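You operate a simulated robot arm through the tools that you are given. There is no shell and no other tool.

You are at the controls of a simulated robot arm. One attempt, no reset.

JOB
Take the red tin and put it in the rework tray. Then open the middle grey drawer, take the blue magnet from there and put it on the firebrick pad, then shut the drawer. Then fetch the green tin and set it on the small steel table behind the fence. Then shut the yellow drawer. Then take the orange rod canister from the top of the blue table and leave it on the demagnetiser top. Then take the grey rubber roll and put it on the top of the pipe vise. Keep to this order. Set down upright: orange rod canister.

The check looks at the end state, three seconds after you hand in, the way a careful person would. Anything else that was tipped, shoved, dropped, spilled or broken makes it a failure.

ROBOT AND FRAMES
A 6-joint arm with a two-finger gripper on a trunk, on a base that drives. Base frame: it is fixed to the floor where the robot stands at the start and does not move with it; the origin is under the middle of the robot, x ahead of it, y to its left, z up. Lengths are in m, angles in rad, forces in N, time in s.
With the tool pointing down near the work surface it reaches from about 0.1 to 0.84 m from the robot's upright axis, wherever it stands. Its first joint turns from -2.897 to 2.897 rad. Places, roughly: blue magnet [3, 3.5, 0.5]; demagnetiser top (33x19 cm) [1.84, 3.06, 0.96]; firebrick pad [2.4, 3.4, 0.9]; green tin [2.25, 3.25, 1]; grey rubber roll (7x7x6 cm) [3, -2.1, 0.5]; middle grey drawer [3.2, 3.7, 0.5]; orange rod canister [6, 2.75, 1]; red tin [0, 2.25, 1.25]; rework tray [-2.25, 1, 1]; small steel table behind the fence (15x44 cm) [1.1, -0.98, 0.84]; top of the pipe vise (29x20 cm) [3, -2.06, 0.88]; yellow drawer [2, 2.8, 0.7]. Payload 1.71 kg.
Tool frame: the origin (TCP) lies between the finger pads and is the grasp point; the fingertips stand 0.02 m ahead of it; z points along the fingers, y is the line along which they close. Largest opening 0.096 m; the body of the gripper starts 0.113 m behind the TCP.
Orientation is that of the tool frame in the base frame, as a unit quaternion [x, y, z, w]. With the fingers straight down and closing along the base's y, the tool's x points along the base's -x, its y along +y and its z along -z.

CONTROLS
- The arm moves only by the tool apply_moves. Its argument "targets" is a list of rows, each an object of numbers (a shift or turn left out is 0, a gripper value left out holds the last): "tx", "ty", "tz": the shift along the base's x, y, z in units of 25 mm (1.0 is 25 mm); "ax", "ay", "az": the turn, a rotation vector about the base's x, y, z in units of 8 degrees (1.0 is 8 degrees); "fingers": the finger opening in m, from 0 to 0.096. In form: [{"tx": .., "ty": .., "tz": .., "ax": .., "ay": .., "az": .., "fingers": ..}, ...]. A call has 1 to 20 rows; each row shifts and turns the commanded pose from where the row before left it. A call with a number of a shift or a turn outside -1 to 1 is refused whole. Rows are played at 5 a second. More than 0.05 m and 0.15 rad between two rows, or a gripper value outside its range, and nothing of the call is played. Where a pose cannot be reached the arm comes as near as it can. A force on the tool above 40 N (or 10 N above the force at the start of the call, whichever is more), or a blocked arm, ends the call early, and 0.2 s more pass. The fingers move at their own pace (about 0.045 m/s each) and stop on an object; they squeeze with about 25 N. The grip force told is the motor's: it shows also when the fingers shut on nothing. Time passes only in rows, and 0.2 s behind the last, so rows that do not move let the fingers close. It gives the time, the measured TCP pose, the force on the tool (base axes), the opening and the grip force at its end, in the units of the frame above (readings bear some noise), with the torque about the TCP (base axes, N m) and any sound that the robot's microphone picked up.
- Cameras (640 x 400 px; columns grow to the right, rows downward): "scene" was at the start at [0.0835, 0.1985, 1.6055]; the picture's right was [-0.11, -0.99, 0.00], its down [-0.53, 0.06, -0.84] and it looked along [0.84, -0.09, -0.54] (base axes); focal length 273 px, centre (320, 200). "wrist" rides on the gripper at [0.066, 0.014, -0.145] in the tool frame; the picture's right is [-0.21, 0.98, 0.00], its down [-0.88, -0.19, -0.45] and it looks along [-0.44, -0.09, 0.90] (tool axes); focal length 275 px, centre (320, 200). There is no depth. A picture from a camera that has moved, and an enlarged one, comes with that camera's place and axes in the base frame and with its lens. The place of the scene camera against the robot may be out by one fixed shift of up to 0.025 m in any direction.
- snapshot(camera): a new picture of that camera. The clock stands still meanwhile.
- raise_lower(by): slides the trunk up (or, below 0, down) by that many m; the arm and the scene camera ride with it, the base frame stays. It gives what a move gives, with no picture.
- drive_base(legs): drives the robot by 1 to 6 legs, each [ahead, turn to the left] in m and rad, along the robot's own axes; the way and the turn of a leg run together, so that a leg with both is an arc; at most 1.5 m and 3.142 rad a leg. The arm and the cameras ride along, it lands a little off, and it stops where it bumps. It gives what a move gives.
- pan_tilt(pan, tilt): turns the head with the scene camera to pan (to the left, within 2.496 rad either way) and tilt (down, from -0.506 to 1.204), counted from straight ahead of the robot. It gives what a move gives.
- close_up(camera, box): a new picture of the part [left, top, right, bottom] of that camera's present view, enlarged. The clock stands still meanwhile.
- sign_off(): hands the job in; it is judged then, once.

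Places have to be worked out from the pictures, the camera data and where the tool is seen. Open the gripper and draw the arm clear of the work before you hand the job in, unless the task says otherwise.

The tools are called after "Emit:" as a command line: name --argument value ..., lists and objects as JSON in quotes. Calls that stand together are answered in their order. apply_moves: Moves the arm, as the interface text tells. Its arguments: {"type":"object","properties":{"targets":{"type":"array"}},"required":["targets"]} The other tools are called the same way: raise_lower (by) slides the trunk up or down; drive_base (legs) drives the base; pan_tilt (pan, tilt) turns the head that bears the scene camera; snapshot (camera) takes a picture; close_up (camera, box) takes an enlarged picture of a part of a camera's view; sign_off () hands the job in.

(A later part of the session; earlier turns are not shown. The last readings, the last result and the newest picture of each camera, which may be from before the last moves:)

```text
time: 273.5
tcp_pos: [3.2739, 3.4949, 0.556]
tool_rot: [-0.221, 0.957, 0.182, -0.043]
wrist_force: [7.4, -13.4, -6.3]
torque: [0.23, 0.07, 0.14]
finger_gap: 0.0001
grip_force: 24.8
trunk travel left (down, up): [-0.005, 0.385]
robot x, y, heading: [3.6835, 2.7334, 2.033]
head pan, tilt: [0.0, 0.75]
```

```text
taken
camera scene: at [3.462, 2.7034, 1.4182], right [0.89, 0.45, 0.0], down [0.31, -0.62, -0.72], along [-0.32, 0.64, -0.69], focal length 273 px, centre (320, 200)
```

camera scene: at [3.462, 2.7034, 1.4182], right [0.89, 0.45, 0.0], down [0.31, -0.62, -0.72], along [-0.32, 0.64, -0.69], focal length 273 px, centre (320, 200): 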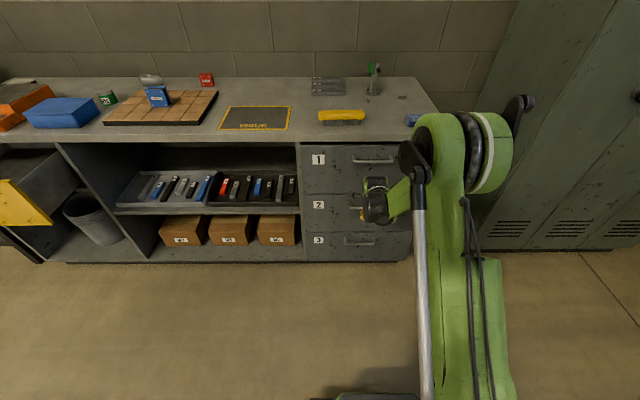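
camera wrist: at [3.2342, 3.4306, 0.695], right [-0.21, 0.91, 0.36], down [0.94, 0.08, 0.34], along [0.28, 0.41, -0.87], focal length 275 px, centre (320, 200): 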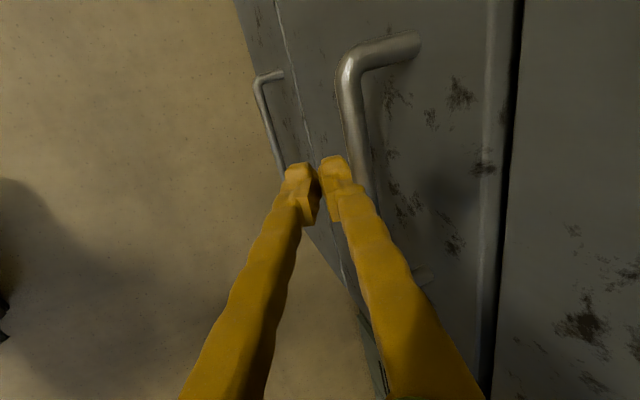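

The drawer faces look flush and I feel 15 N reaction. One more small push to be sure it is fully seated, then a close look.

Emit:
apply_moves --targets '[{"tx": -0.135, "ty": 0.268}, {"tx": -0.135, "ty": 0.268}, {}]'

Emit:
close_up --camera "scene" --box '[280, 130, 440, 230]'

Emit:
snapshot --camera "wrist"

```text
time: 273.8
tcp_pos: [3.2787, 3.4886, 0.5693]
tool_rot: [-0.22, 0.957, 0.186, -0.045]
wrist_force: [-0.1, -0.5, -0.2]
torque: [0.0, -0.02, 0.01]
finger_gap: 0.0
grip_force: 25.2
trunk travel left (down, up): [-0.005, 0.385]
robot x, y, heading: [3.6832, 2.7293, 2.039]
head pan, tilt: [0.0, 0.75]
stopped in row 1: the force on the tool passed its limit at 56 N (the readings are from after the stop); the commanded pose is now the measured one
```

```text
4.00 times, centred on (360, 180) of scene
camera zoom: at [3.4621, 2.7031, 1.4186], right [0.89, 0.45, 0.0], down [0.31, -0.62, -0.72], along [-0.32, 0.64, -0.69], focal length 1093 px, centre (160, 280)
```

zoom: 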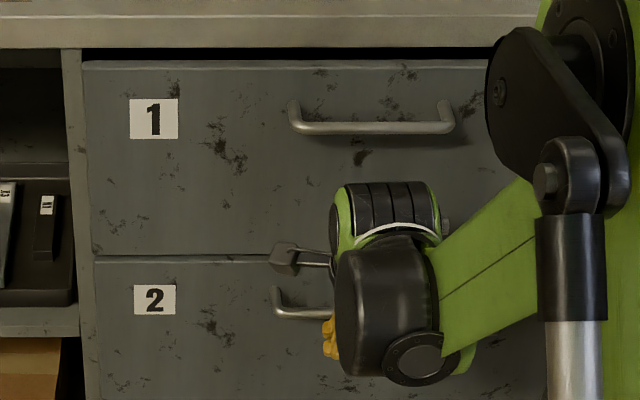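

```text
taken
camera wrist: at [3.2388, 3.4215, 0.7078], right [-0.21, 0.91, 0.37], down [0.94, 0.08, 0.34], along [0.28, 0.42, -0.87], focal length 275 px, centre (320, 200)
```

wrist: 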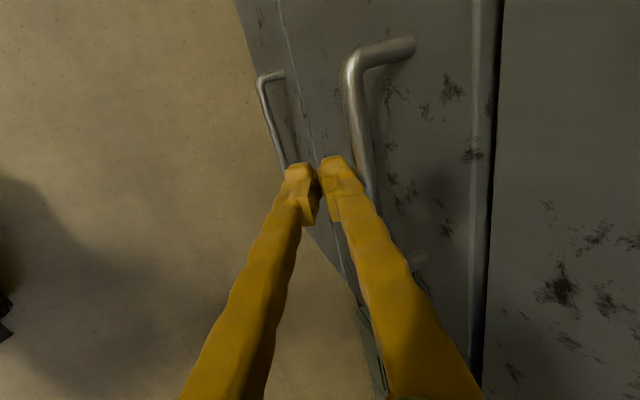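

The drawer is seated flush. Now I'll draw the tool back from the handle, lift it, and make it near-vertical for the green tin.

Emit:
apply_moves --targets '[{"tx": 0.4, "ty": -0.794}, {"tx": 0.4, "ty": -0.794}, {"tx": 0.4, "ty": -0.794}, {"tx": 0.4, "ty": -0.794}, {"tx": 0.4, "ty": -0.794, "tz": 0.5}, {"tz": 1}, {"tz": 1}, {"tz": 1}, {"tz": 1}, {"tz": 1}, {"tz": 1}, {"tz": 1}, {"tz": 1}, {"tz": 1, "ax": -0.8, "ay": -0.4}, {"tz": 1, "ax": -0.8, "ay": -0.4, "fingers": 0.09}, {"tz": 1}, {"tz": 1}, {}]'

Emit:
raise_lower --by 0.17

Emit:
snapshot --camera "scene"

```text
time: 277.6
tcp_pos: [3.3292, 3.3876, 0.8799]
tool_rot: [-0.224, 0.972, 0.067, -0.015]
wrist_force: [-0.2, -0.2, 0.2]
torque: [0.03, 0.01, -0.02]
finger_gap: 0.0879
grip_force: 0.1
trunk travel left (down, up): [-0.005, 0.385]
robot x, y, heading: [3.6844, 2.7296, 2.032]
head pan, tilt: [0.0, 0.75]
```

```text
time: 279.5
tcp_pos: [3.3288, 3.3877, 1.0495]
tool_rot: [-0.225, 0.972, 0.066, -0.015]
wrist_force: [0.2, 0.5, 0.2]
torque: [-0.01, 0.01, 0.01]
finger_gap: 0.0901
grip_force: 0.0
trunk travel left (down, up): [-0.175, 0.215]
robot x, y, heading: [3.6842, 2.728, 2.037]
head pan, tilt: [0.0, 0.75]
```

```text
taken
camera scene: at [3.4608, 2.7058, 1.5882], right [0.89, 0.45, 0.0], down [0.31, -0.62, -0.72], along [-0.32, 0.64, -0.69], focal length 273 px, centre (320, 200)
```

scene: 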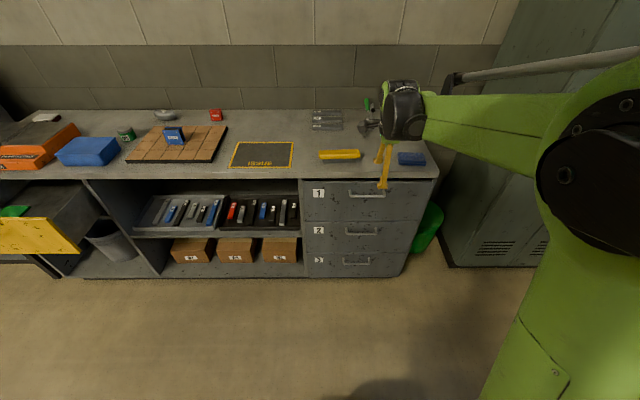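

All three grey drawers are shut. I'll raise the tool to ~1.17 for clearance over the magnet and drive to the spot in front of the green tin.

Emit:
apply_moves --targets '[{"tz": 1, "tx": 0.2, "ty": -0.4}, {"tz": 1, "tx": 0.2, "ty": -0.4}, {"tz": 1, "tx": 0.2, "ty": -0.4}, {"tz": 1, "tx": 0.2, "ty": -0.4}, {"tz": 1, "tx": 0.2, "ty": -0.4}, {}]'

Emit:
drive_base --legs '[[0, 1.571], [0.84, 0], [0, -1.571]]'

Emit:
snapshot --camera "scene"

```text
time: 280.9
tcp_pos: [3.3535, 3.3366, 1.1763]
tool_rot: [-0.225, 0.972, 0.066, -0.016]
wrist_force: [-0.4, -0.3, 0.1]
torque: [0.01, 0.01, -0.01]
finger_gap: 0.0901
grip_force: 0.1
trunk travel left (down, up): [-0.175, 0.215]
robot x, y, heading: [3.6818, 2.7259, 2.037]
head pan, tilt: [0.0, 0.75]
```

```text
time: 298.4
tcp_pos: [2.5953, 2.9866, 1.1741]
tool_rot: [-0.224, 0.972, 0.066, -0.016]
wrist_force: [0.8, 0.1, 0.3]
torque: [0.0, -0.01, -0.01]
finger_gap: 0.0902
grip_force: 0.1
trunk travel left (down, up): [-0.175, 0.215]
robot x, y, heading: [2.9241, 2.3767, 2.035]
head pan, tilt: [0.0, 0.75]
```

```text
taken
camera scene: at [2.6996, 2.3543, 1.5883], right [0.89, 0.45, 0.0], down [0.31, -0.62, -0.72], along [-0.32, 0.64, -0.69], focal length 273 px, centre (320, 200)
```

scene: 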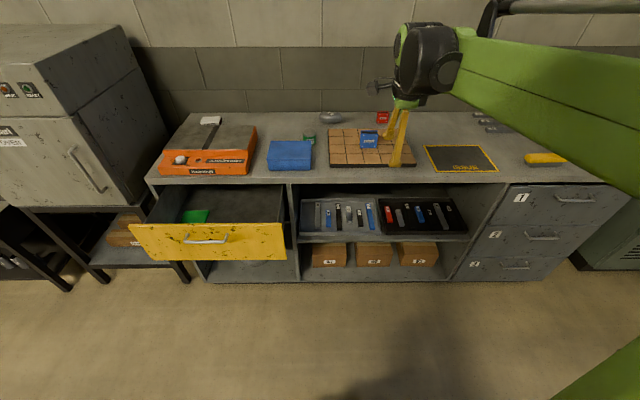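

Clear of the yellow drawer's right end. I'll roll 0.43 m ahead toward the bench and look at the green tin.

Emit:
drive_base --legs '[[0.43, 0]]'

Emit:
snapshot --camera "scene"

Emit:
snapshot --camera "wrist"

```text
time: 301.8
tcp_pos: [2.4105, 3.354, 1.1828]
tool_rot: [-0.224, 0.972, 0.074, -0.017]
wrist_force: [-1.0, 0.3, 0.3]
torque: [0.02, 0.02, 0.03]
finger_gap: 0.0899
grip_force: 0.1
trunk travel left (down, up): [-0.175, 0.215]
robot x, y, heading: [2.7316, 2.7648, 2.034]
head pan, tilt: [0.0, 0.75]
```

```text
taken
camera scene: at [2.5078, 2.7367, 1.5883], right [0.89, 0.45, 0.0], down [0.31, -0.62, -0.72], along [-0.32, 0.64, -0.69], focal length 273 px, centre (320, 200)
```

scene: 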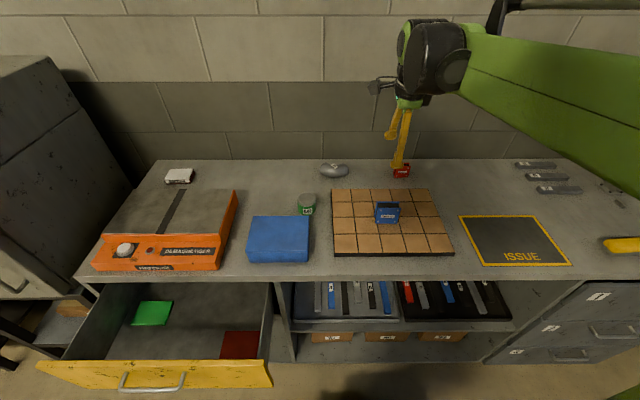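

```text
taken
camera wrist: at [2.3551, 3.3181, 1.3291], right [-0.24, 0.96, 0.15], down [0.9, 0.16, 0.41], along [0.37, 0.23, -0.9], focal length 275 px, centre (320, 200)
```

wrist: 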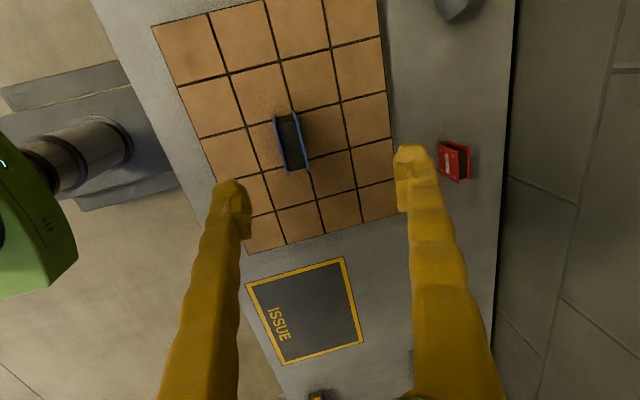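

The green tin is at about [2.165, 3.31]. I'll carry the open gripper over it at z≈1.13 and check with the wrist camera.

Emit:
apply_moves --targets '[{"tx": -0.973, "ty": -0.194, "tz": -0.2}, {"tx": -0.973, "ty": -0.194, "tz": -0.2}, {"tx": -0.973, "ty": -0.194, "tz": -0.2}, {"tx": -0.973, "ty": -0.194, "tz": -0.2}, {"tx": -0.973, "ty": -0.194, "tz": -0.2}, {"tx": -0.973, "ty": -0.194, "tz": -0.2}, {"tx": -0.973, "ty": -0.194, "tz": -0.2}, {"tx": -0.973, "ty": -0.194, "tz": -0.2}, {"tx": -0.973, "ty": -0.194, "tz": -0.2}, {"tx": -0.973, "ty": -0.194, "tz": -0.2}, {}]'

Emit:
snapshot --camera "wrist"

Emit:
snapshot --camera "scene"

```text
time: 304.2
tcp_pos: [2.1747, 3.2902, 1.1439]
tool_rot: [-0.225, 0.971, 0.081, -0.018]
wrist_force: [-0.5, 0.3, -0.3]
torque: [0.02, -0.04, 0.01]
finger_gap: 0.0897
grip_force: 0.0
trunk travel left (down, up): [-0.175, 0.215]
robot x, y, heading: [2.7302, 2.7613, 2.038]
head pan, tilt: [0.0, 0.75]
```

```text
taken
camera wrist: at [2.1202, 3.2506, 1.2881], right [-0.24, 0.96, 0.16], down [0.9, 0.16, 0.41], along [0.37, 0.24, -0.9], focal length 275 px, centre (320, 200)
```

wrist: 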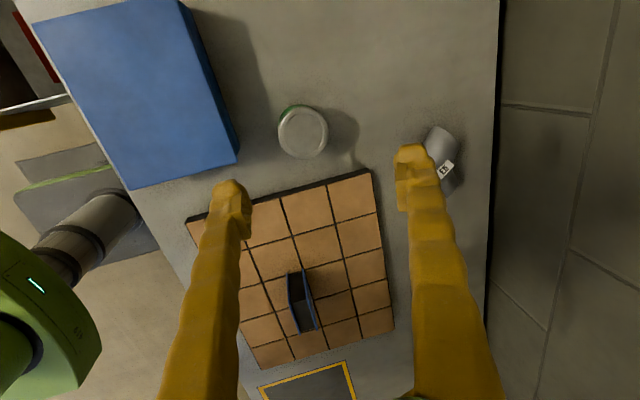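

```text
taken
camera scene: at [2.5071, 2.737, 1.5882], right [0.89, 0.45, 0.0], down [0.31, -0.62, -0.72], along [-0.32, 0.64, -0.69], focal length 273 px, centre (320, 200)
```

scene: 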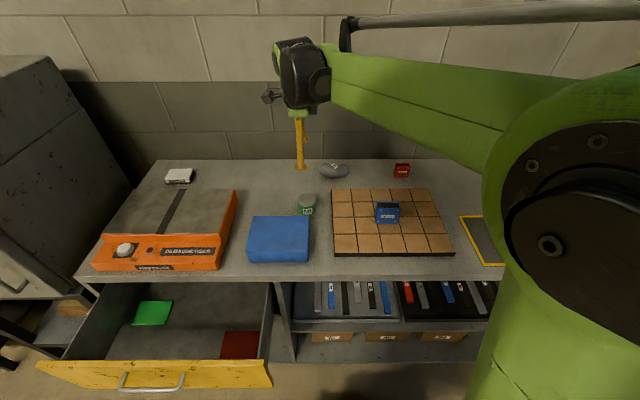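

Wrist view puts the tin at [2.173, 3.298], almost directly below. I'll make the tool exactly vertical, nudge 7 mm, and descend partway.

Emit:
apply_moves --targets '[{"ax": -0.518, "ay": -0.26, "fingers": 0.086}, {"ax": -0.518, "ay": -0.26}, {"tx": -0.14, "ty": 0.28}, {"tz": -0.8}, {"tz": -0.8}, {"tz": -0.8}, {"tz": -0.8}, {"tz": -0.8}, {}]'

Emit:
snapshot --camera "wrist"

Emit:
close_up --camera "scene" --box '[220, 130, 380, 230]'

```text
time: 306.2
tcp_pos: [2.1724, 3.2975, 1.0441]
tool_rot: [-0.225, 0.974, 0.001, 0.0]
wrist_force: [0.2, -0.6, 0.0]
torque: [-0.01, -0.02, 0.04]
finger_gap: 0.0861
grip_force: 0.1
trunk travel left (down, up): [-0.175, 0.215]
robot x, y, heading: [2.7304, 2.7579, 2.04]
head pan, tilt: [0.0, 0.75]
```

```text
taken
camera wrist: at [2.107, 3.281, 1.1883], right [-0.24, 0.97, 0.0], down [0.87, 0.22, 0.45], along [0.43, 0.11, -0.9], focal length 275 px, centre (320, 200)
```

wrist: 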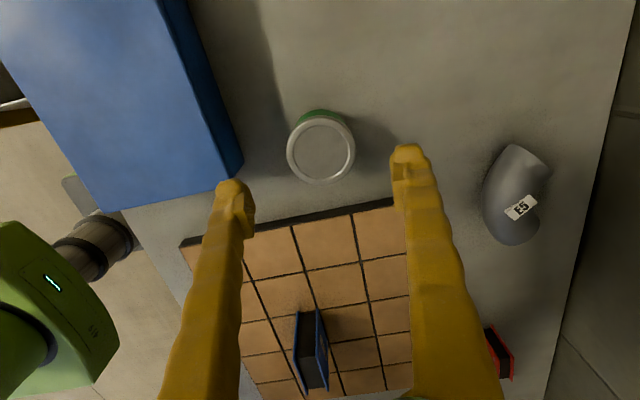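

```text
4.00 times, centred on (300, 180) of scene
camera zoom: at [2.5075, 2.7371, 1.5883], right [0.89, 0.45, 0.0], down [0.31, -0.62, -0.72], along [-0.32, 0.64, -0.69], focal length 1093 px, centre (400, 280)
```

zoom: 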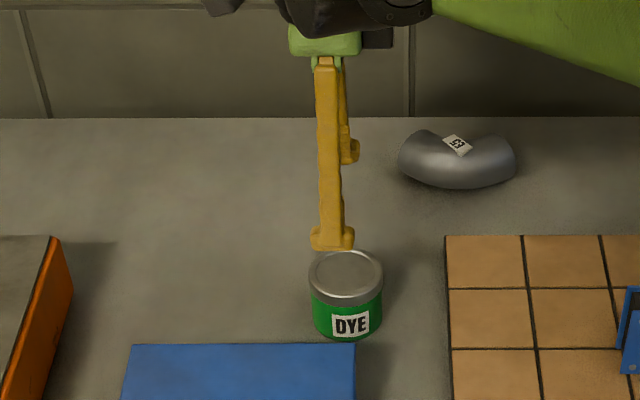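

Alignment is near perfect (lid centred under the tool axis). The blue box corner is ~1.5 cm from the front finger, so I'll narrow to 78 mm and descend to z≈0.932.

Emit:
apply_moves --targets '[{"fingers": 0.078}, {"tz": -0.8}, {"tz": -0.8}, {"tz": -0.8}, {"tz": -0.8}, {"tz": -0.7}, {"tz": -0.5}, {}]'

Emit:
snapshot --camera "wrist"

Emit:
close_up --camera "scene" --box '[220, 130, 380, 230]'

```text
time: 308.0
tcp_pos: [2.1721, 3.2982, 0.9336]
tool_rot: [-0.226, 0.974, 0.002, 0.0]
wrist_force: [0.6, -0.4, 0.9]
torque: [-0.02, 0.0, -0.03]
finger_gap: 0.0781
grip_force: 0.0
trunk travel left (down, up): [-0.175, 0.215]
robot x, y, heading: [2.7324, 2.7599, 2.036]
head pan, tilt: [0.0, 0.75]
```

```text
taken
camera wrist: at [2.107, 3.2806, 1.0773], right [-0.24, 0.97, 0.0], down [0.87, 0.22, 0.45], along [0.43, 0.11, -0.9], focal length 275 px, centre (320, 200)
```

wrist: 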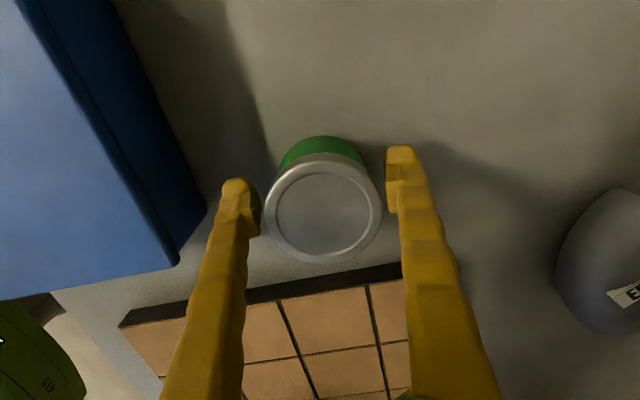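

```text
4.00 times, centred on (300, 180) of scene
camera zoom: at [2.5075, 2.737, 1.5883], right [0.89, 0.45, 0.0], down [0.31, -0.62, -0.72], along [-0.32, 0.64, -0.69], focal length 1093 px, centre (400, 280)
```

zoom: 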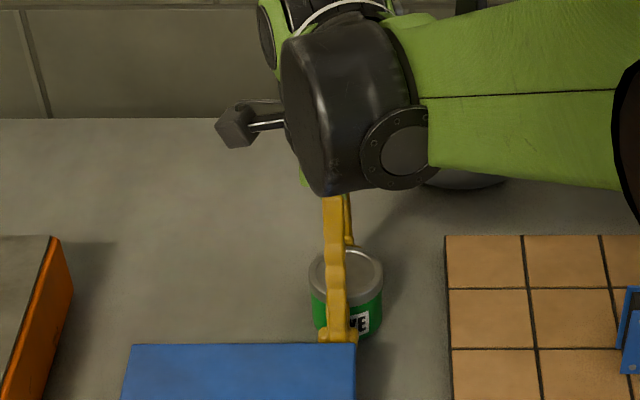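

Tin centred between the fingers, clear of the box. Closing on it.

Emit:
apply_moves --targets '[{"fingers": 0.03}, {}, {}, {}, {}]'

Emit:
apply_moves --targets '[{"tz": 0.5}, {"tz": 0.8}, {"tz": 0.9}, {"tz": 0.9}, {"tz": 0.9}, {"tz": 0.9}, {"tz": 0.9}, {"tz": 0.9}, {"tz": 0.9}, {"tz": 0.9}, {}]'

Emit:
snapshot --camera "wrist"

Emit:
snapshot --camera "scene"

```text
time: 309.2
tcp_pos: [2.174, 3.2972, 0.9326]
tool_rot: [-0.225, 0.974, 0.002, 0.001]
wrist_force: [-1.8, 0.4, 0.4]
torque: [0.01, 0.01, -0.01]
finger_gap: 0.0684
grip_force: 25.5
trunk travel left (down, up): [-0.175, 0.215]
robot x, y, heading: [2.7303, 2.7592, 2.038]
head pan, tilt: [0.0, 0.75]
```

```text
time: 311.6
tcp_pos: [2.1712, 3.296, 1.1454]
tool_rot: [-0.225, 0.974, 0.002, 0.0]
wrist_force: [0.6, 0.0, -2.3]
torque: [-0.03, 0.03, -0.02]
finger_gap: 0.0683
grip_force: 25.9
trunk travel left (down, up): [-0.175, 0.215]
robot x, y, heading: [2.7318, 2.7634, 2.037]
head pan, tilt: [0.0, 0.75]
```

```text
taken
camera wrist: at [2.1067, 3.2794, 1.2903], right [-0.24, 0.97, 0.0], down [0.87, 0.22, 0.45], along [0.43, 0.11, -0.9], focal length 275 px, centre (320, 200)
```

wrist: 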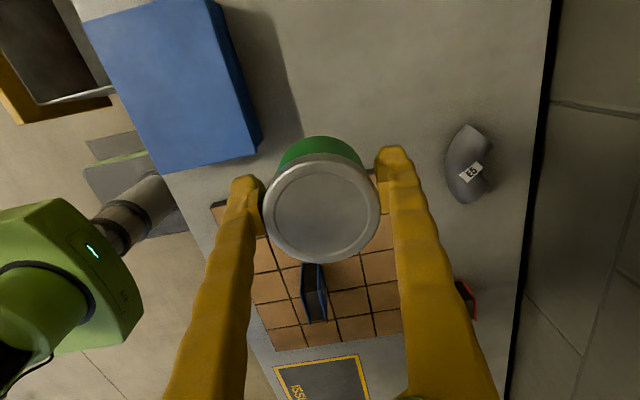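

```text
taken
camera scene: at [2.5077, 2.7369, 1.5883], right [0.89, 0.45, 0.0], down [0.31, -0.62, -0.72], along [-0.32, 0.64, -0.69], focal length 273 px, centre (320, 200)
```

scene: 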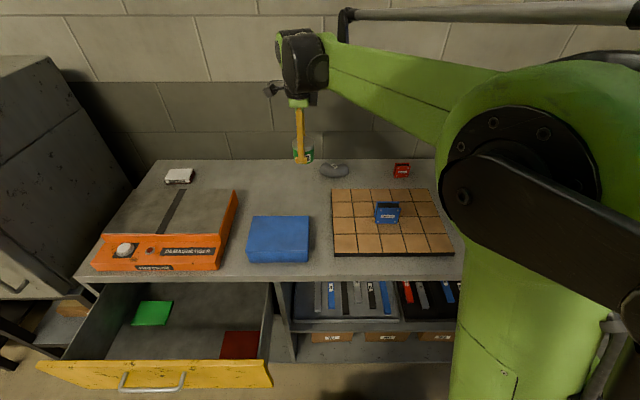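

The green tin is held (gap 68 mm) and lifted. I'll back away from the bench, turn toward the start area and look at the fence and steel table.

Emit:
drive_base --legs '[[-0.5, 0], [0, 1.81], [1.3, 0]]'

Emit:
pan_tilt --pan 0.3 --tilt 0.35

Emit:
snapshot --camera "scene"

```text
time: 331.0
tcp_pos: [1.5356, 0.7706, 1.1463]
tool_rot: [0.905, -0.425, -0.002, 0.002]
wrist_force: [-0.7, -0.1, -1.9]
torque: [0.01, 0.02, -0.03]
finger_gap: 0.068
grip_force: 25.3
trunk travel left (down, up): [-0.175, 0.215]
robot x, y, heading: [1.9216, 1.4411, -2.436]
head pan, tilt: [0.0, 0.75]
```

```text
time: 331.9
tcp_pos: [1.5493, 0.7813, 1.1565]
tool_rot: [0.906, -0.424, -0.005, 0.009]
wrist_force: [0.1, 0.5, -0.9]
torque: [-0.1, 0.07, 0.02]
finger_gap: 0.068
grip_force: 25.3
trunk travel left (down, up): [-0.175, 0.215]
robot x, y, heading: [1.9203, 1.4415, -2.437]
head pan, tilt: [0.3, 0.351]
```

```text
taken
camera scene: at [2.0115, 1.2068, 1.6238], right [-0.84, 0.54, 0.0], down [0.2, 0.3, -0.93], along [-0.5, -0.79, -0.36], focal length 273 px, centre (320, 200)
```

scene: 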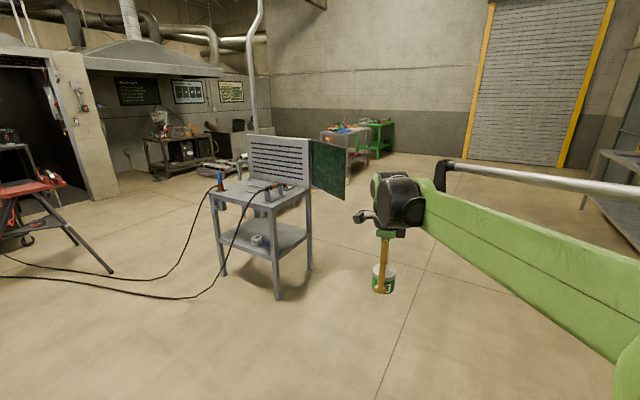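

The table with a slotted upright plate is the target area. I'll enlarge it to understand the fence.

Emit:
close_up --camera "scene" --box '[190, 120, 350, 220]'

Emit:
close_up --camera "scene" --box '[190, 180, 350, 305]'

```text
4.00 times, centred on (270, 170) of scene
camera zoom: at [2.0115, 1.2068, 1.6238], right [-0.84, 0.54, 0.0], down [0.2, 0.3, -0.93], along [-0.5, -0.79, -0.36], focal length 1093 px, centre (520, 320)
```

zoom: 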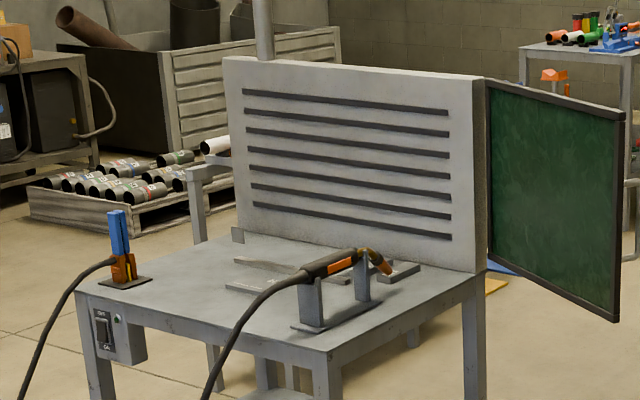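

```text
3.20 times, centred on (270, 242) of scene
camera zoom: at [2.0115, 1.2068, 1.6238], right [-0.84, 0.54, 0.0], down [0.2, 0.3, -0.93], along [-0.5, -0.79, -0.36], focal length 875 px, centre (480, 64)
```

zoom: 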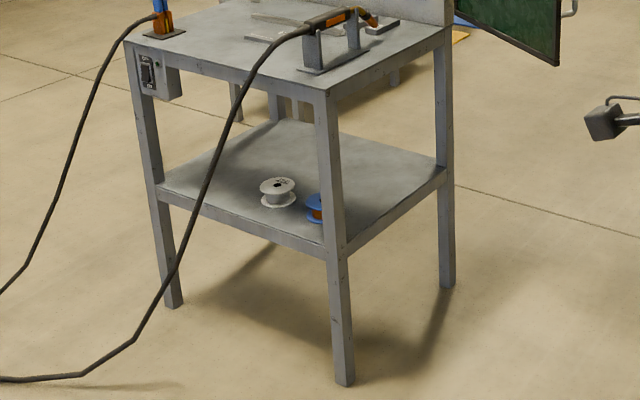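

The slotted plate stands on the table along its far side, with a green curtain hinged at its near end; the target patch is at u≈0.54, n≈-1.37. I'll drive closer on the open side, facing the table, and look again.

Emit:
drive_base --legs '[[0, 0.248], [1.4, 0], [0, 1.084]]'

Emit:
pan_tilt --pan -0.4 --tilt 0.6

Emit:
snapshot --camera "scene"

```text
time: 346.7
tcp_pos: [1.6629, -0.2057, 1.1557]
tool_rot: [0.975, 0.224, 0.001, 0.009]
wrist_force: [-0.1, 0.1, -2.4]
torque: [-0.02, 0.02, 0.03]
finger_gap: 0.0681
grip_force: 24.9
trunk travel left (down, up): [-0.175, 0.215]
robot x, y, heading: [1.1088, 0.3128, -1.107]
head pan, tilt: [0.3, 0.351]
```

```text
time: 347.8
tcp_pos: [1.6554, -0.1924, 1.166]
tool_rot: [0.974, 0.226, 0.003, 0.016]
wrist_force: [0.1, 0.4, -1.7]
torque: [0.03, 0.01, -0.03]
finger_gap: 0.0685
grip_force: 25.0
trunk travel left (down, up): [-0.175, 0.215]
robot x, y, heading: [1.1093, 0.3134, -1.104]
head pan, tilt: [-0.4, 0.6]
```

```text
taken
camera scene: at [1.2994, 0.3248, 1.6011], right [-1.0, -0.07, 0.01], down [-0.04, 0.58, -0.82], along [0.05, -0.82, -0.58], focal length 273 px, centre (320, 200)
```

scene: 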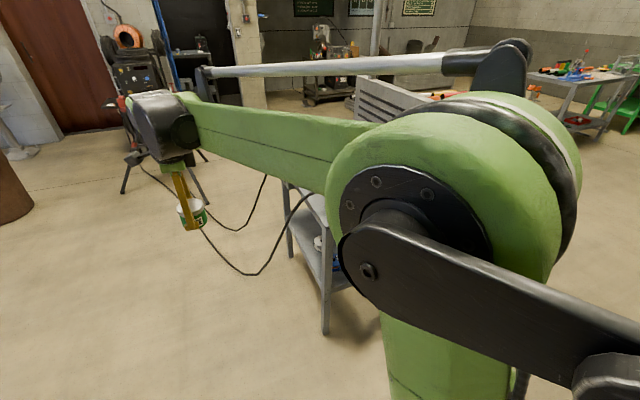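

My own arm blocks the view. I'll tuck the arm in (tin upright) and turn right so the table is ahead-left of the camera.

Emit:
apply_moves --targets '[{"tx": -0.839, "ty": 0.686, "tz": 0.4}, {"tx": -0.839, "ty": 0.686, "tz": 0.4}, {"tx": -0.839, "ty": 0.686, "tz": 0.4}, {"tx": -0.839, "ty": 0.686, "tz": 0.4}, {"tx": -0.839, "ty": 0.686, "tz": 0.4}, {"tx": -0.839, "ty": 0.686, "tz": 0.4}, {"tx": -0.839, "ty": 0.686, "tz": 0.4}, {"tx": -0.839, "ty": 0.686, "tz": 0.4}, {"tx": -0.839, "ty": 0.686, "tz": 0.4}, {"tx": -0.839, "ty": 0.686, "tz": 0.4}, {}]'

Emit:
drive_base --legs '[[0, -1.0]]'

Emit:
pan_tilt --pan 0.6 --tilt 0.5

Emit:
snapshot --camera "scene"

```text
time: 350.2
tcp_pos: [1.4446, -0.0169, 1.2666]
tool_rot: [0.974, 0.225, 0.003, 0.017]
wrist_force: [-0.7, 0.8, -1.6]
torque: [-0.05, -0.04, 0.03]
finger_gap: 0.0681
grip_force: 25.4
trunk travel left (down, up): [-0.175, 0.215]
robot x, y, heading: [1.1106, 0.3142, -1.104]
head pan, tilt: [-0.4, 0.6]
```

```text
time: 354.5
tcp_pos: [1.0008, -0.1461, 1.266]
tool_rot: [0.96, -0.281, -0.004, 0.016]
wrist_force: [-0.4, -0.8, -2.3]
torque: [-0.02, -0.02, 0.02]
finger_gap: 0.0682
grip_force: 25.6
trunk travel left (down, up): [-0.175, 0.215]
robot x, y, heading: [1.1114, 0.316, -2.127]
head pan, tilt: [-0.4, 0.6]
```

```text
time: 355.8
tcp_pos: [1.0142, -0.1241, 1.2766]
tool_rot: [0.959, -0.28, -0.008, 0.027]
wrist_force: [-0.6, 0.5, -2.5]
torque: [0.0, -0.04, -0.02]
finger_gap: 0.0679
grip_force: 24.9
trunk travel left (down, up): [-0.175, 0.215]
robot x, y, heading: [1.1117, 0.3113, -2.126]
head pan, tilt: [0.6, 0.499]
```

```text
taken
camera scene: at [1.3064, 0.1363, 1.6112], right [-1.0, -0.04, 0.0], down [-0.02, 0.48, -0.88], along [0.04, -0.88, -0.48], focal length 273 px, centre (320, 200)
```

scene: 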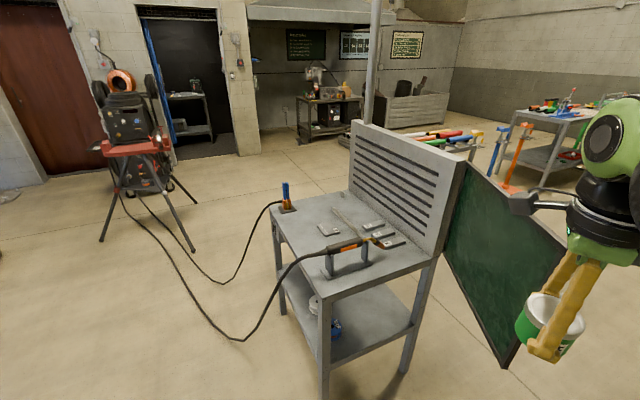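

Emit:
close_up --camera "scene" --box '[260, 110, 480, 248]'

Emit:
close_up --camera "scene" --box '[400, 140, 600, 380]'

```text
2.90 times, centred on (370, 179) of scene
camera zoom: at [1.3064, 0.1363, 1.6112], right [-1.0, -0.04, 0.0], down [-0.02, 0.48, -0.88], along [0.04, -0.88, -0.48], focal length 792 px, centre (175, 261)
```

zoom: 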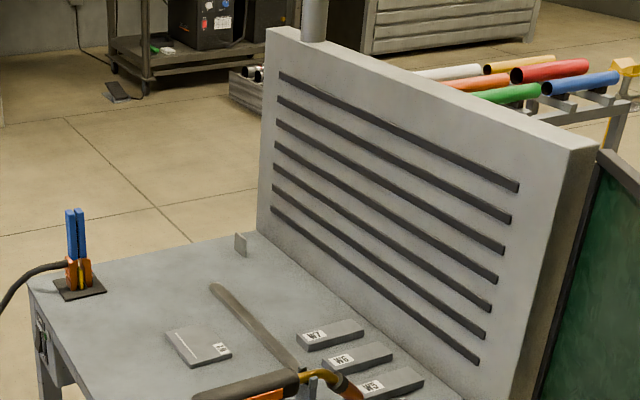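

```text
1.67 times, centred on (500, 260) of scene
camera zoom: at [1.3064, 0.1363, 1.6112], right [-1.0, -0.04, 0.0], down [-0.02, 0.48, -0.88], along [0.04, -0.88, -0.48], focal length 456 px, centre (20, 100)
```

zoom: 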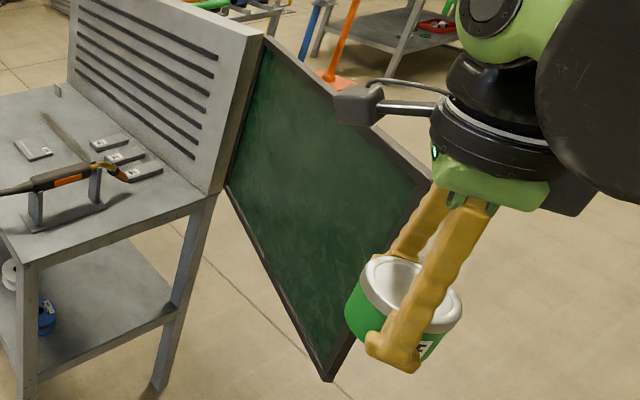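

The long low bar on the table (u≈0.625) is the fence; behind it, between bar and slotted plate, lies the 15×44 cm strip, with plates W5–W7 in its near half and free space around u 0.54, n −1.50. I'll raise the trunk for clearance over the curtain and drive to stand in front of the table's near end, keeping clear of curtain and cables.

Emit:
raise_lower --by 0.15

Emit:
drive_base --legs '[[0, -0.444], [0.275, 0], [0, 1.465]]'

Emit:
pan_tilt --pan -0.1 --tilt 0.7

Emit:
snapshot --camera "scene"

Emit:
snapshot --camera "wrist"

```text
time: 357.6
tcp_pos: [1.0074, -0.1345, 1.4206]
tool_rot: [0.96, -0.28, -0.007, 0.022]
wrist_force: [0.0, 0.0, -1.8]
torque: [0.07, -0.03, 0.0]
finger_gap: 0.0681
grip_force: 24.8
trunk travel left (down, up): [-0.325, 0.065]
robot x, y, heading: [1.1099, 0.3128, -2.128]
head pan, tilt: [0.6, 0.499]
```

```text
time: 367.3
tcp_pos: [1.2042, -0.1536, 1.4212]
tool_rot: [0.975, 0.222, 0.005, 0.023]
wrist_force: [-0.7, -0.8, -2.7]
torque: [-0.02, -0.03, 0.0]
finger_gap: 0.068
grip_force: 25.0
trunk travel left (down, up): [-0.325, 0.065]
robot x, y, heading: [0.8796, 0.1691, -1.118]
head pan, tilt: [0.6, 0.499]
```

```text
time: 368.4
tcp_pos: [1.1959, -0.139, 1.4282]
tool_rot: [0.975, 0.221, 0.007, 0.03]
wrist_force: [-0.5, 2.1, -1.1]
torque: [-0.17, -0.08, 0.01]
finger_gap: 0.0681
grip_force: 25.0
trunk travel left (down, up): [-0.325, 0.065]
robot x, y, heading: [0.8762, 0.1621, -1.116]
head pan, tilt: [-0.099, 0.7]
```

```text
taken
camera scene: at [1.0932, 0.1822, 1.7426], right [-0.94, -0.35, 0.0], down [-0.23, 0.61, -0.75], along [0.27, -0.71, -0.66], focal length 273 px, centre (320, 200)
```

scene: 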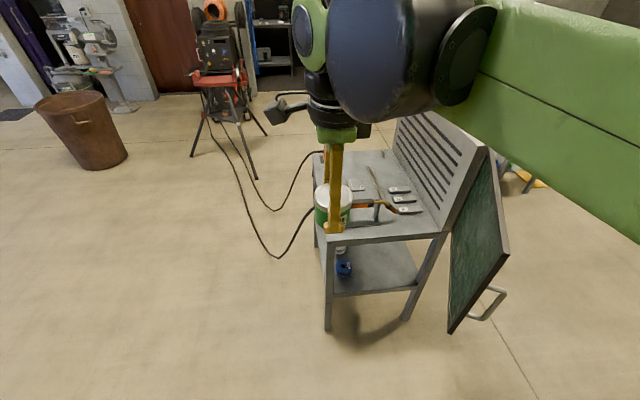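

```text
taken
camera wrist: at [1.2572, -0.115, 1.5726], right [0.24, -0.97, 0.06], down [-0.88, -0.19, 0.43], along [-0.41, -0.15, -0.9], focal length 275 px, centre (320, 200)
```

wrist: 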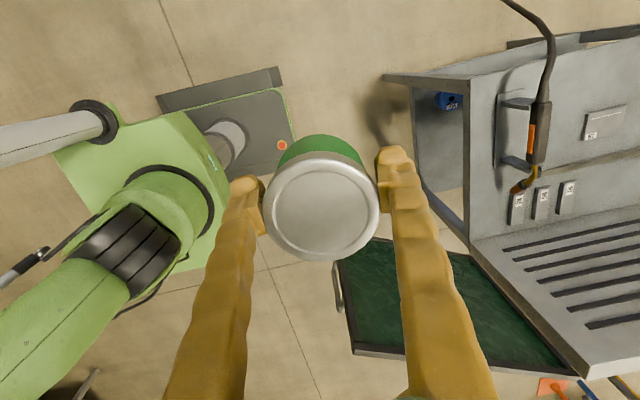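

From above, the table's near edge is at n≈-1.073 and the curtain's free edge at u≈0.616, n≈-0.65. I'll advance 0.475 m straight ahead, which leaves about 4 cm to the table and over 20 cm to the curtain.

Emit:
drive_base --legs '[[0.3, 0]]'

Emit:
drive_base --legs '[[0.17, 0]]'

Emit:
snapshot --camera "wrist"

Emit:
pan_tilt --pan -0.35 --tilt 0.9

Emit:
snapshot --camera "scene"

```text
time: 371.0
tcp_pos: [1.3287, -0.4096, 1.426]
tool_rot: [0.975, 0.219, 0.006, 0.027]
wrist_force: [-0.4, 1.2, -1.1]
torque: [-0.12, -0.04, -0.03]
finger_gap: 0.068
grip_force: 25.4
trunk travel left (down, up): [-0.325, 0.065]
robot x, y, heading: [1.0104, -0.1003, -1.114]
head pan, tilt: [-0.099, 0.7]
```

```text
time: 372.8
tcp_pos: [1.3953, -0.5468, 1.4322]
tool_rot: [0.975, 0.22, 0.007, 0.033]
wrist_force: [-0.4, 0.0, -3.1]
torque: [0.08, -0.04, 0.01]
finger_gap: 0.0681
grip_force: 24.9
trunk travel left (down, up): [-0.325, 0.065]
robot x, y, heading: [1.0886, -0.2546, -1.115]
head pan, tilt: [-0.099, 0.7]
```

```text
taken
camera wrist: at [1.4561, -0.5224, 1.5767], right [0.23, -0.97, 0.07], down [-0.88, -0.18, 0.43], along [-0.41, -0.16, -0.9], focal length 275 px, centre (320, 200)
```

wrist: 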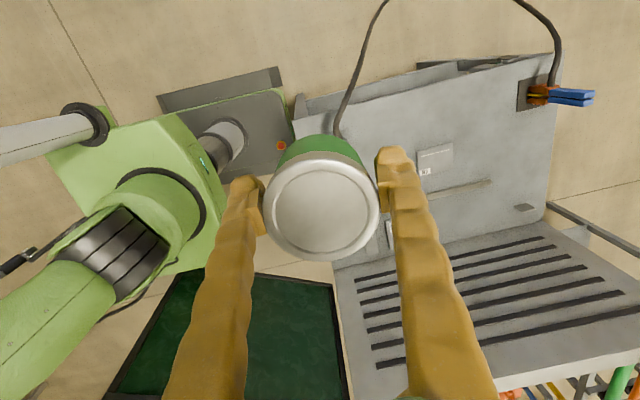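

```text
time: 373.5
tcp_pos: [1.3949, -0.5485, 1.4287]
tool_rot: [0.975, 0.221, 0.007, 0.032]
wrist_force: [0.0, 0.2, -4.0]
torque: [0.1, 0.02, -0.01]
finger_gap: 0.068
grip_force: 24.5
trunk travel left (down, up): [-0.325, 0.065]
robot x, y, heading: [1.0842, -0.2559, -1.112]
head pan, tilt: [-0.351, 0.901]
```

```text
taken
camera scene: at [1.2586, -0.1931, 1.7277], right [-0.99, -0.1, 0.0], down [-0.08, 0.77, -0.63], along [0.07, -0.63, -0.78], focal length 273 px, centre (320, 200)
```

scene: 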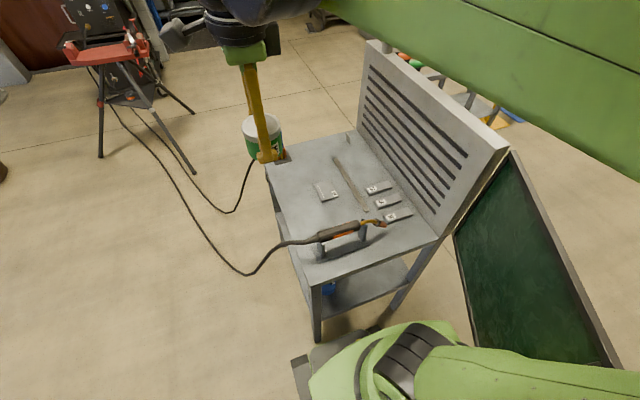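

Clear view: fence bar at u≈0.635, W5–W7 end at n≈-1.40, so I'll aim the tin at about [1.159, -1.080] (u 0.55, n −1.485). I'll extend the arm over the table at height first.

Emit:
apply_moves --targets '[{"tx": -0.42, "ty": -0.944, "tz": -0.25}, {"tx": -0.42, "ty": -0.944, "tz": -0.25}, {"tx": -0.42, "ty": -0.944, "tz": -0.25}, {"tx": -0.42, "ty": -0.944, "tz": -0.25}, {"tx": -0.42, "ty": -0.944, "tz": -0.25}, {"tx": -0.42, "ty": -0.944, "tz": -0.25}, {"tx": -0.42, "ty": -0.944, "tz": -0.25}, {"tx": -0.42, "ty": -0.944, "tz": -0.25}, {"tx": -0.42, "ty": -0.944, "tz": -0.25}, {"tx": -0.42, "ty": -0.944, "tz": -0.25}, {"tx": -0.42, "ty": -0.944, "tz": -0.25}, {"tx": -0.42, "ty": -0.944, "tz": -0.25}, {}]'

Emit:
snapshot --camera "scene"

Emit:
snapshot --camera "wrist"

```text
time: 376.3
tcp_pos: [1.278, -0.8464, 1.3522]
tool_rot: [0.975, 0.22, 0.006, 0.027]
wrist_force: [0.0, 0.2, -1.8]
torque: [-0.04, -0.01, 0.0]
finger_gap: 0.0678
grip_force: 24.6
trunk travel left (down, up): [-0.325, 0.065]
robot x, y, heading: [1.0838, -0.2583, -1.119]
head pan, tilt: [-0.351, 0.901]
```

```text
taken
camera scene: at [1.2636, -0.2055, 1.7276], right [-0.99, -0.1, 0.0], down [-0.08, 0.78, -0.62], along [0.07, -0.62, -0.78], focal length 273 px, centre (320, 200)
```

scene: 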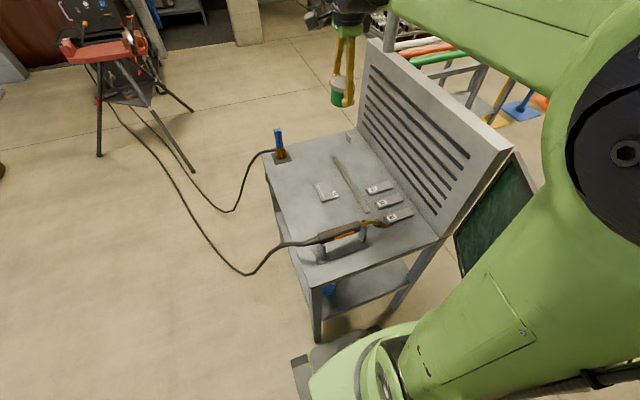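

```text
taken
camera wrist: at [1.3401, -0.8238, 1.4981], right [0.23, -0.97, 0.05], down [-0.88, -0.19, 0.43], along [-0.41, -0.15, -0.9], focal length 275 px, centre (320, 200)
```

wrist: 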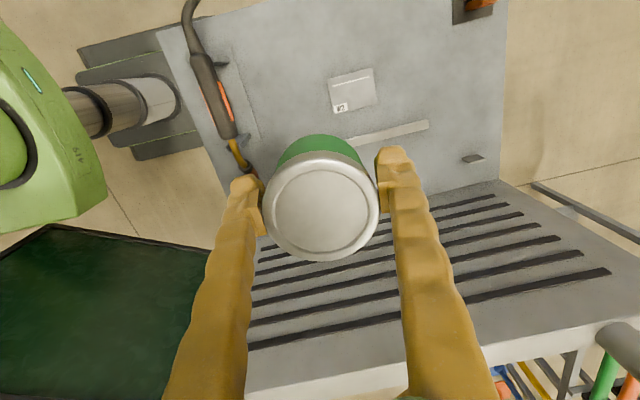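

The wrist view confirms: fence at u≈0.648, slotted plate at u≈0.44, so the strip centre is u 0.542. I'll continue out to [1.151, -1.083] at z≈1.2.

Emit:
apply_moves --targets '[{"tx": -0.506, "ty": -0.947, "tz": -0.6}, {"tx": -0.506, "ty": -0.947, "tz": -0.6}, {"tx": -0.506, "ty": -0.947, "tz": -0.6}, {"tx": -0.506, "ty": -0.947, "tz": -0.6}, {"tx": -0.506, "ty": -0.947, "tz": -0.6}, {"tx": -0.506, "ty": -0.947, "tz": -0.6}, {"tx": -0.506, "ty": -0.947, "tz": -0.6}, {"tx": -0.506, "ty": -0.947, "tz": -0.6}, {"tx": -0.506, "ty": -0.947, "tz": -0.6, "ax": 0.18, "ay": 0.085}, {"tx": -0.506, "ty": -0.947, "tz": -0.6, "ax": 0.18, "ay": 0.085}, {}]'

Emit:
snapshot --camera "wrist"

Emit:
snapshot --camera "scene"

```text
time: 378.7
tcp_pos: [1.1528, -1.0901, 1.1993]
tool_rot: [0.976, 0.22, 0.0, -0.002]
wrist_force: [0.2, -0.6, -1.5]
torque: [0.07, -0.03, 0.01]
finger_gap: 0.0679
grip_force: 25.5
trunk travel left (down, up): [-0.325, 0.065]
robot x, y, heading: [1.0822, -0.2557, -1.119]
head pan, tilt: [-0.351, 0.901]
```

```text
taken
camera wrist: at [1.2184, -1.0752, 1.344], right [0.23, -0.97, -0.01], down [-0.87, -0.21, 0.45], along [-0.43, -0.1, -0.9], focal length 275 px, centre (320, 200)
```

wrist: 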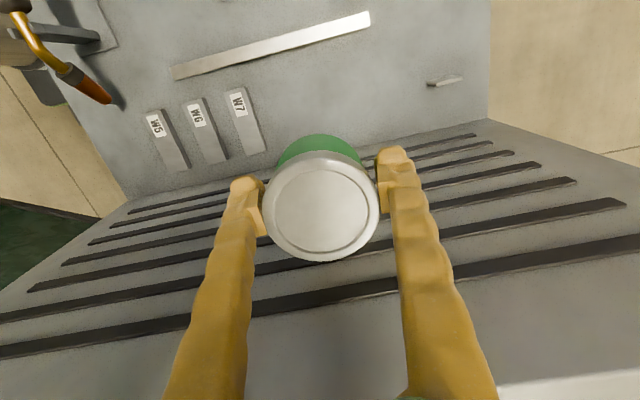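

```text
taken
camera scene: at [1.278, -0.236, 1.7266], right [-0.99, -0.1, 0.01], down [-0.09, 0.79, -0.61], along [0.06, -0.61, -0.79], focal length 273 px, centre (320, 200)
```

scene: 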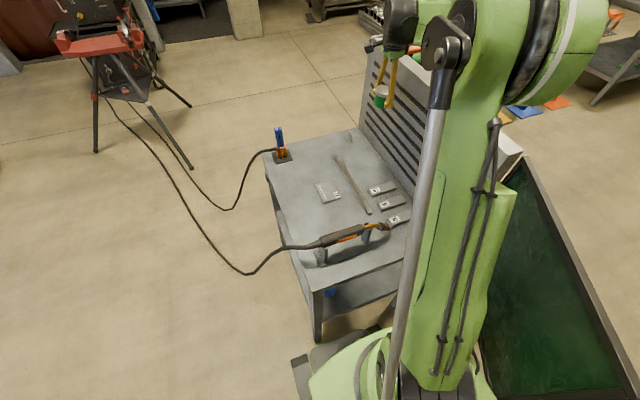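

Tool is vertical and directly above the free part of the strip (6 cm gap to W7). I'll lower the trunk 0.25 m, keeping the arm's configuration.

Emit:
raise_lower --by -0.22

Emit:
snapshot --camera "wrist"

Emit:
snapshot --camera "scene"

```text
time: 381.1
tcp_pos: [1.1535, -1.0891, 0.9798]
tool_rot: [0.976, 0.22, 0.0, -0.003]
wrist_force: [-0.1, -0.9, -2.4]
torque: [0.02, 0.01, 0.01]
finger_gap: 0.0679
grip_force: 24.5
trunk travel left (down, up): [-0.105, 0.285]
robot x, y, heading: [1.0865, -0.2542, -1.115]
head pan, tilt: [-0.351, 0.901]
```

```text
taken
camera wrist: at [1.2185, -1.074, 1.125], right [0.23, -0.97, 0.0], down [-0.87, -0.21, 0.45], along [-0.43, -0.1, -0.9], focal length 275 px, centre (320, 200)
```

wrist: 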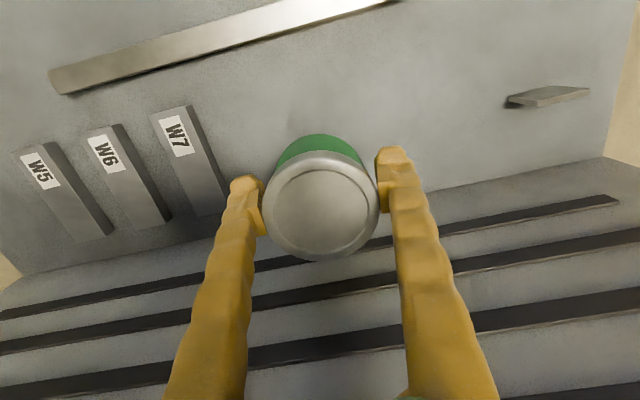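

```text
taken
camera scene: at [1.2767, -0.2318, 1.5067], right [-0.99, -0.1, 0.01], down [-0.09, 0.79, -0.61], along [0.06, -0.61, -0.79], focal length 273 px, centre (320, 200)
```

scene: 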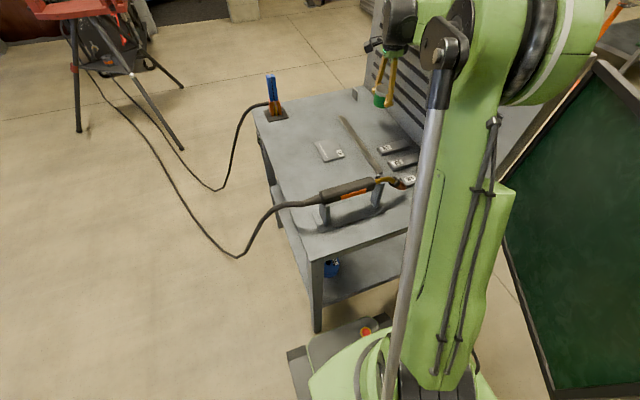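

Still well placed, clear of W7, fence and plate. I'll lower the trunk another 7 cm, then go down by arm in small steps to contact.

Emit:
raise_lower --by -0.07

Emit:
apply_moves --targets '[{"tz": -0.25}, {"tz": -0.25}, {"tz": -0.25}, {}]'

Emit:
snapshot --camera "wrist"

```text
time: 382.1
tcp_pos: [1.1529, -1.088, 0.9105]
tool_rot: [0.976, 0.219, 0.0, -0.002]
wrist_force: [0.4, -0.6, -2.8]
torque: [0.0, -0.03, 0.02]
finger_gap: 0.0677
grip_force: 24.8
trunk travel left (down, up): [-0.035, 0.355]
robot x, y, heading: [1.0836, -0.2569, -1.121]
head pan, tilt: [-0.351, 0.901]
```

```text
time: 383.1
tcp_pos: [1.1529, -1.0879, 0.8909]
tool_rot: [0.976, 0.22, -0.001, -0.002]
wrist_force: [-0.3, 0.1, -2.1]
torque: [-0.03, -0.01, 0.01]
finger_gap: 0.0679
grip_force: 25.0
trunk travel left (down, up): [-0.035, 0.355]
robot x, y, heading: [1.0823, -0.2565, -1.116]
head pan, tilt: [-0.351, 0.901]
```

```text
taken
camera wrist: at [1.2187, -1.0737, 1.036], right [0.23, -0.97, 0.0], down [-0.87, -0.21, 0.45], along [-0.43, -0.1, -0.9], focal length 275 px, centre (320, 200)
```

wrist: 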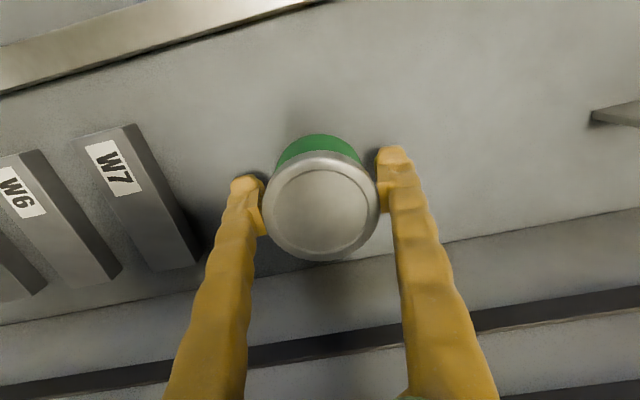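

Close to the surface now; small steps until contact.

Emit:
apply_moves --targets '[{"tz": -0.14}, {"tz": -0.14}, {"tz": -0.14}, {}]'

Emit:
apply_moves --targets '[{"tz": -0.12}, {"tz": -0.12}, {}]'

```text
time: 384.1
tcp_pos: [1.1529, -1.0871, 0.883]
tool_rot: [0.976, 0.22, 0.0, -0.002]
wrist_force: [1.5, 6.1, 24.9]
torque: [-0.12, 0.16, 0.0]
finger_gap: 0.0681
grip_force: 25.1
trunk travel left (down, up): [-0.035, 0.355]
robot x, y, heading: [1.0822, -0.2519, -1.118]
head pan, tilt: [-0.351, 0.901]
```

```text
time: 384.9
tcp_pos: [1.1533, -1.0878, 0.8761]
tool_rot: [0.975, 0.22, -0.001, -0.002]
wrist_force: [-4.1, 5.2, 28.7]
torque: [-0.08, 0.08, -0.05]
finger_gap: 0.0681
grip_force: 25.0
trunk travel left (down, up): [-0.035, 0.355]
robot x, y, heading: [1.0829, -0.2521, -1.114]
head pan, tilt: [-0.351, 0.901]
```

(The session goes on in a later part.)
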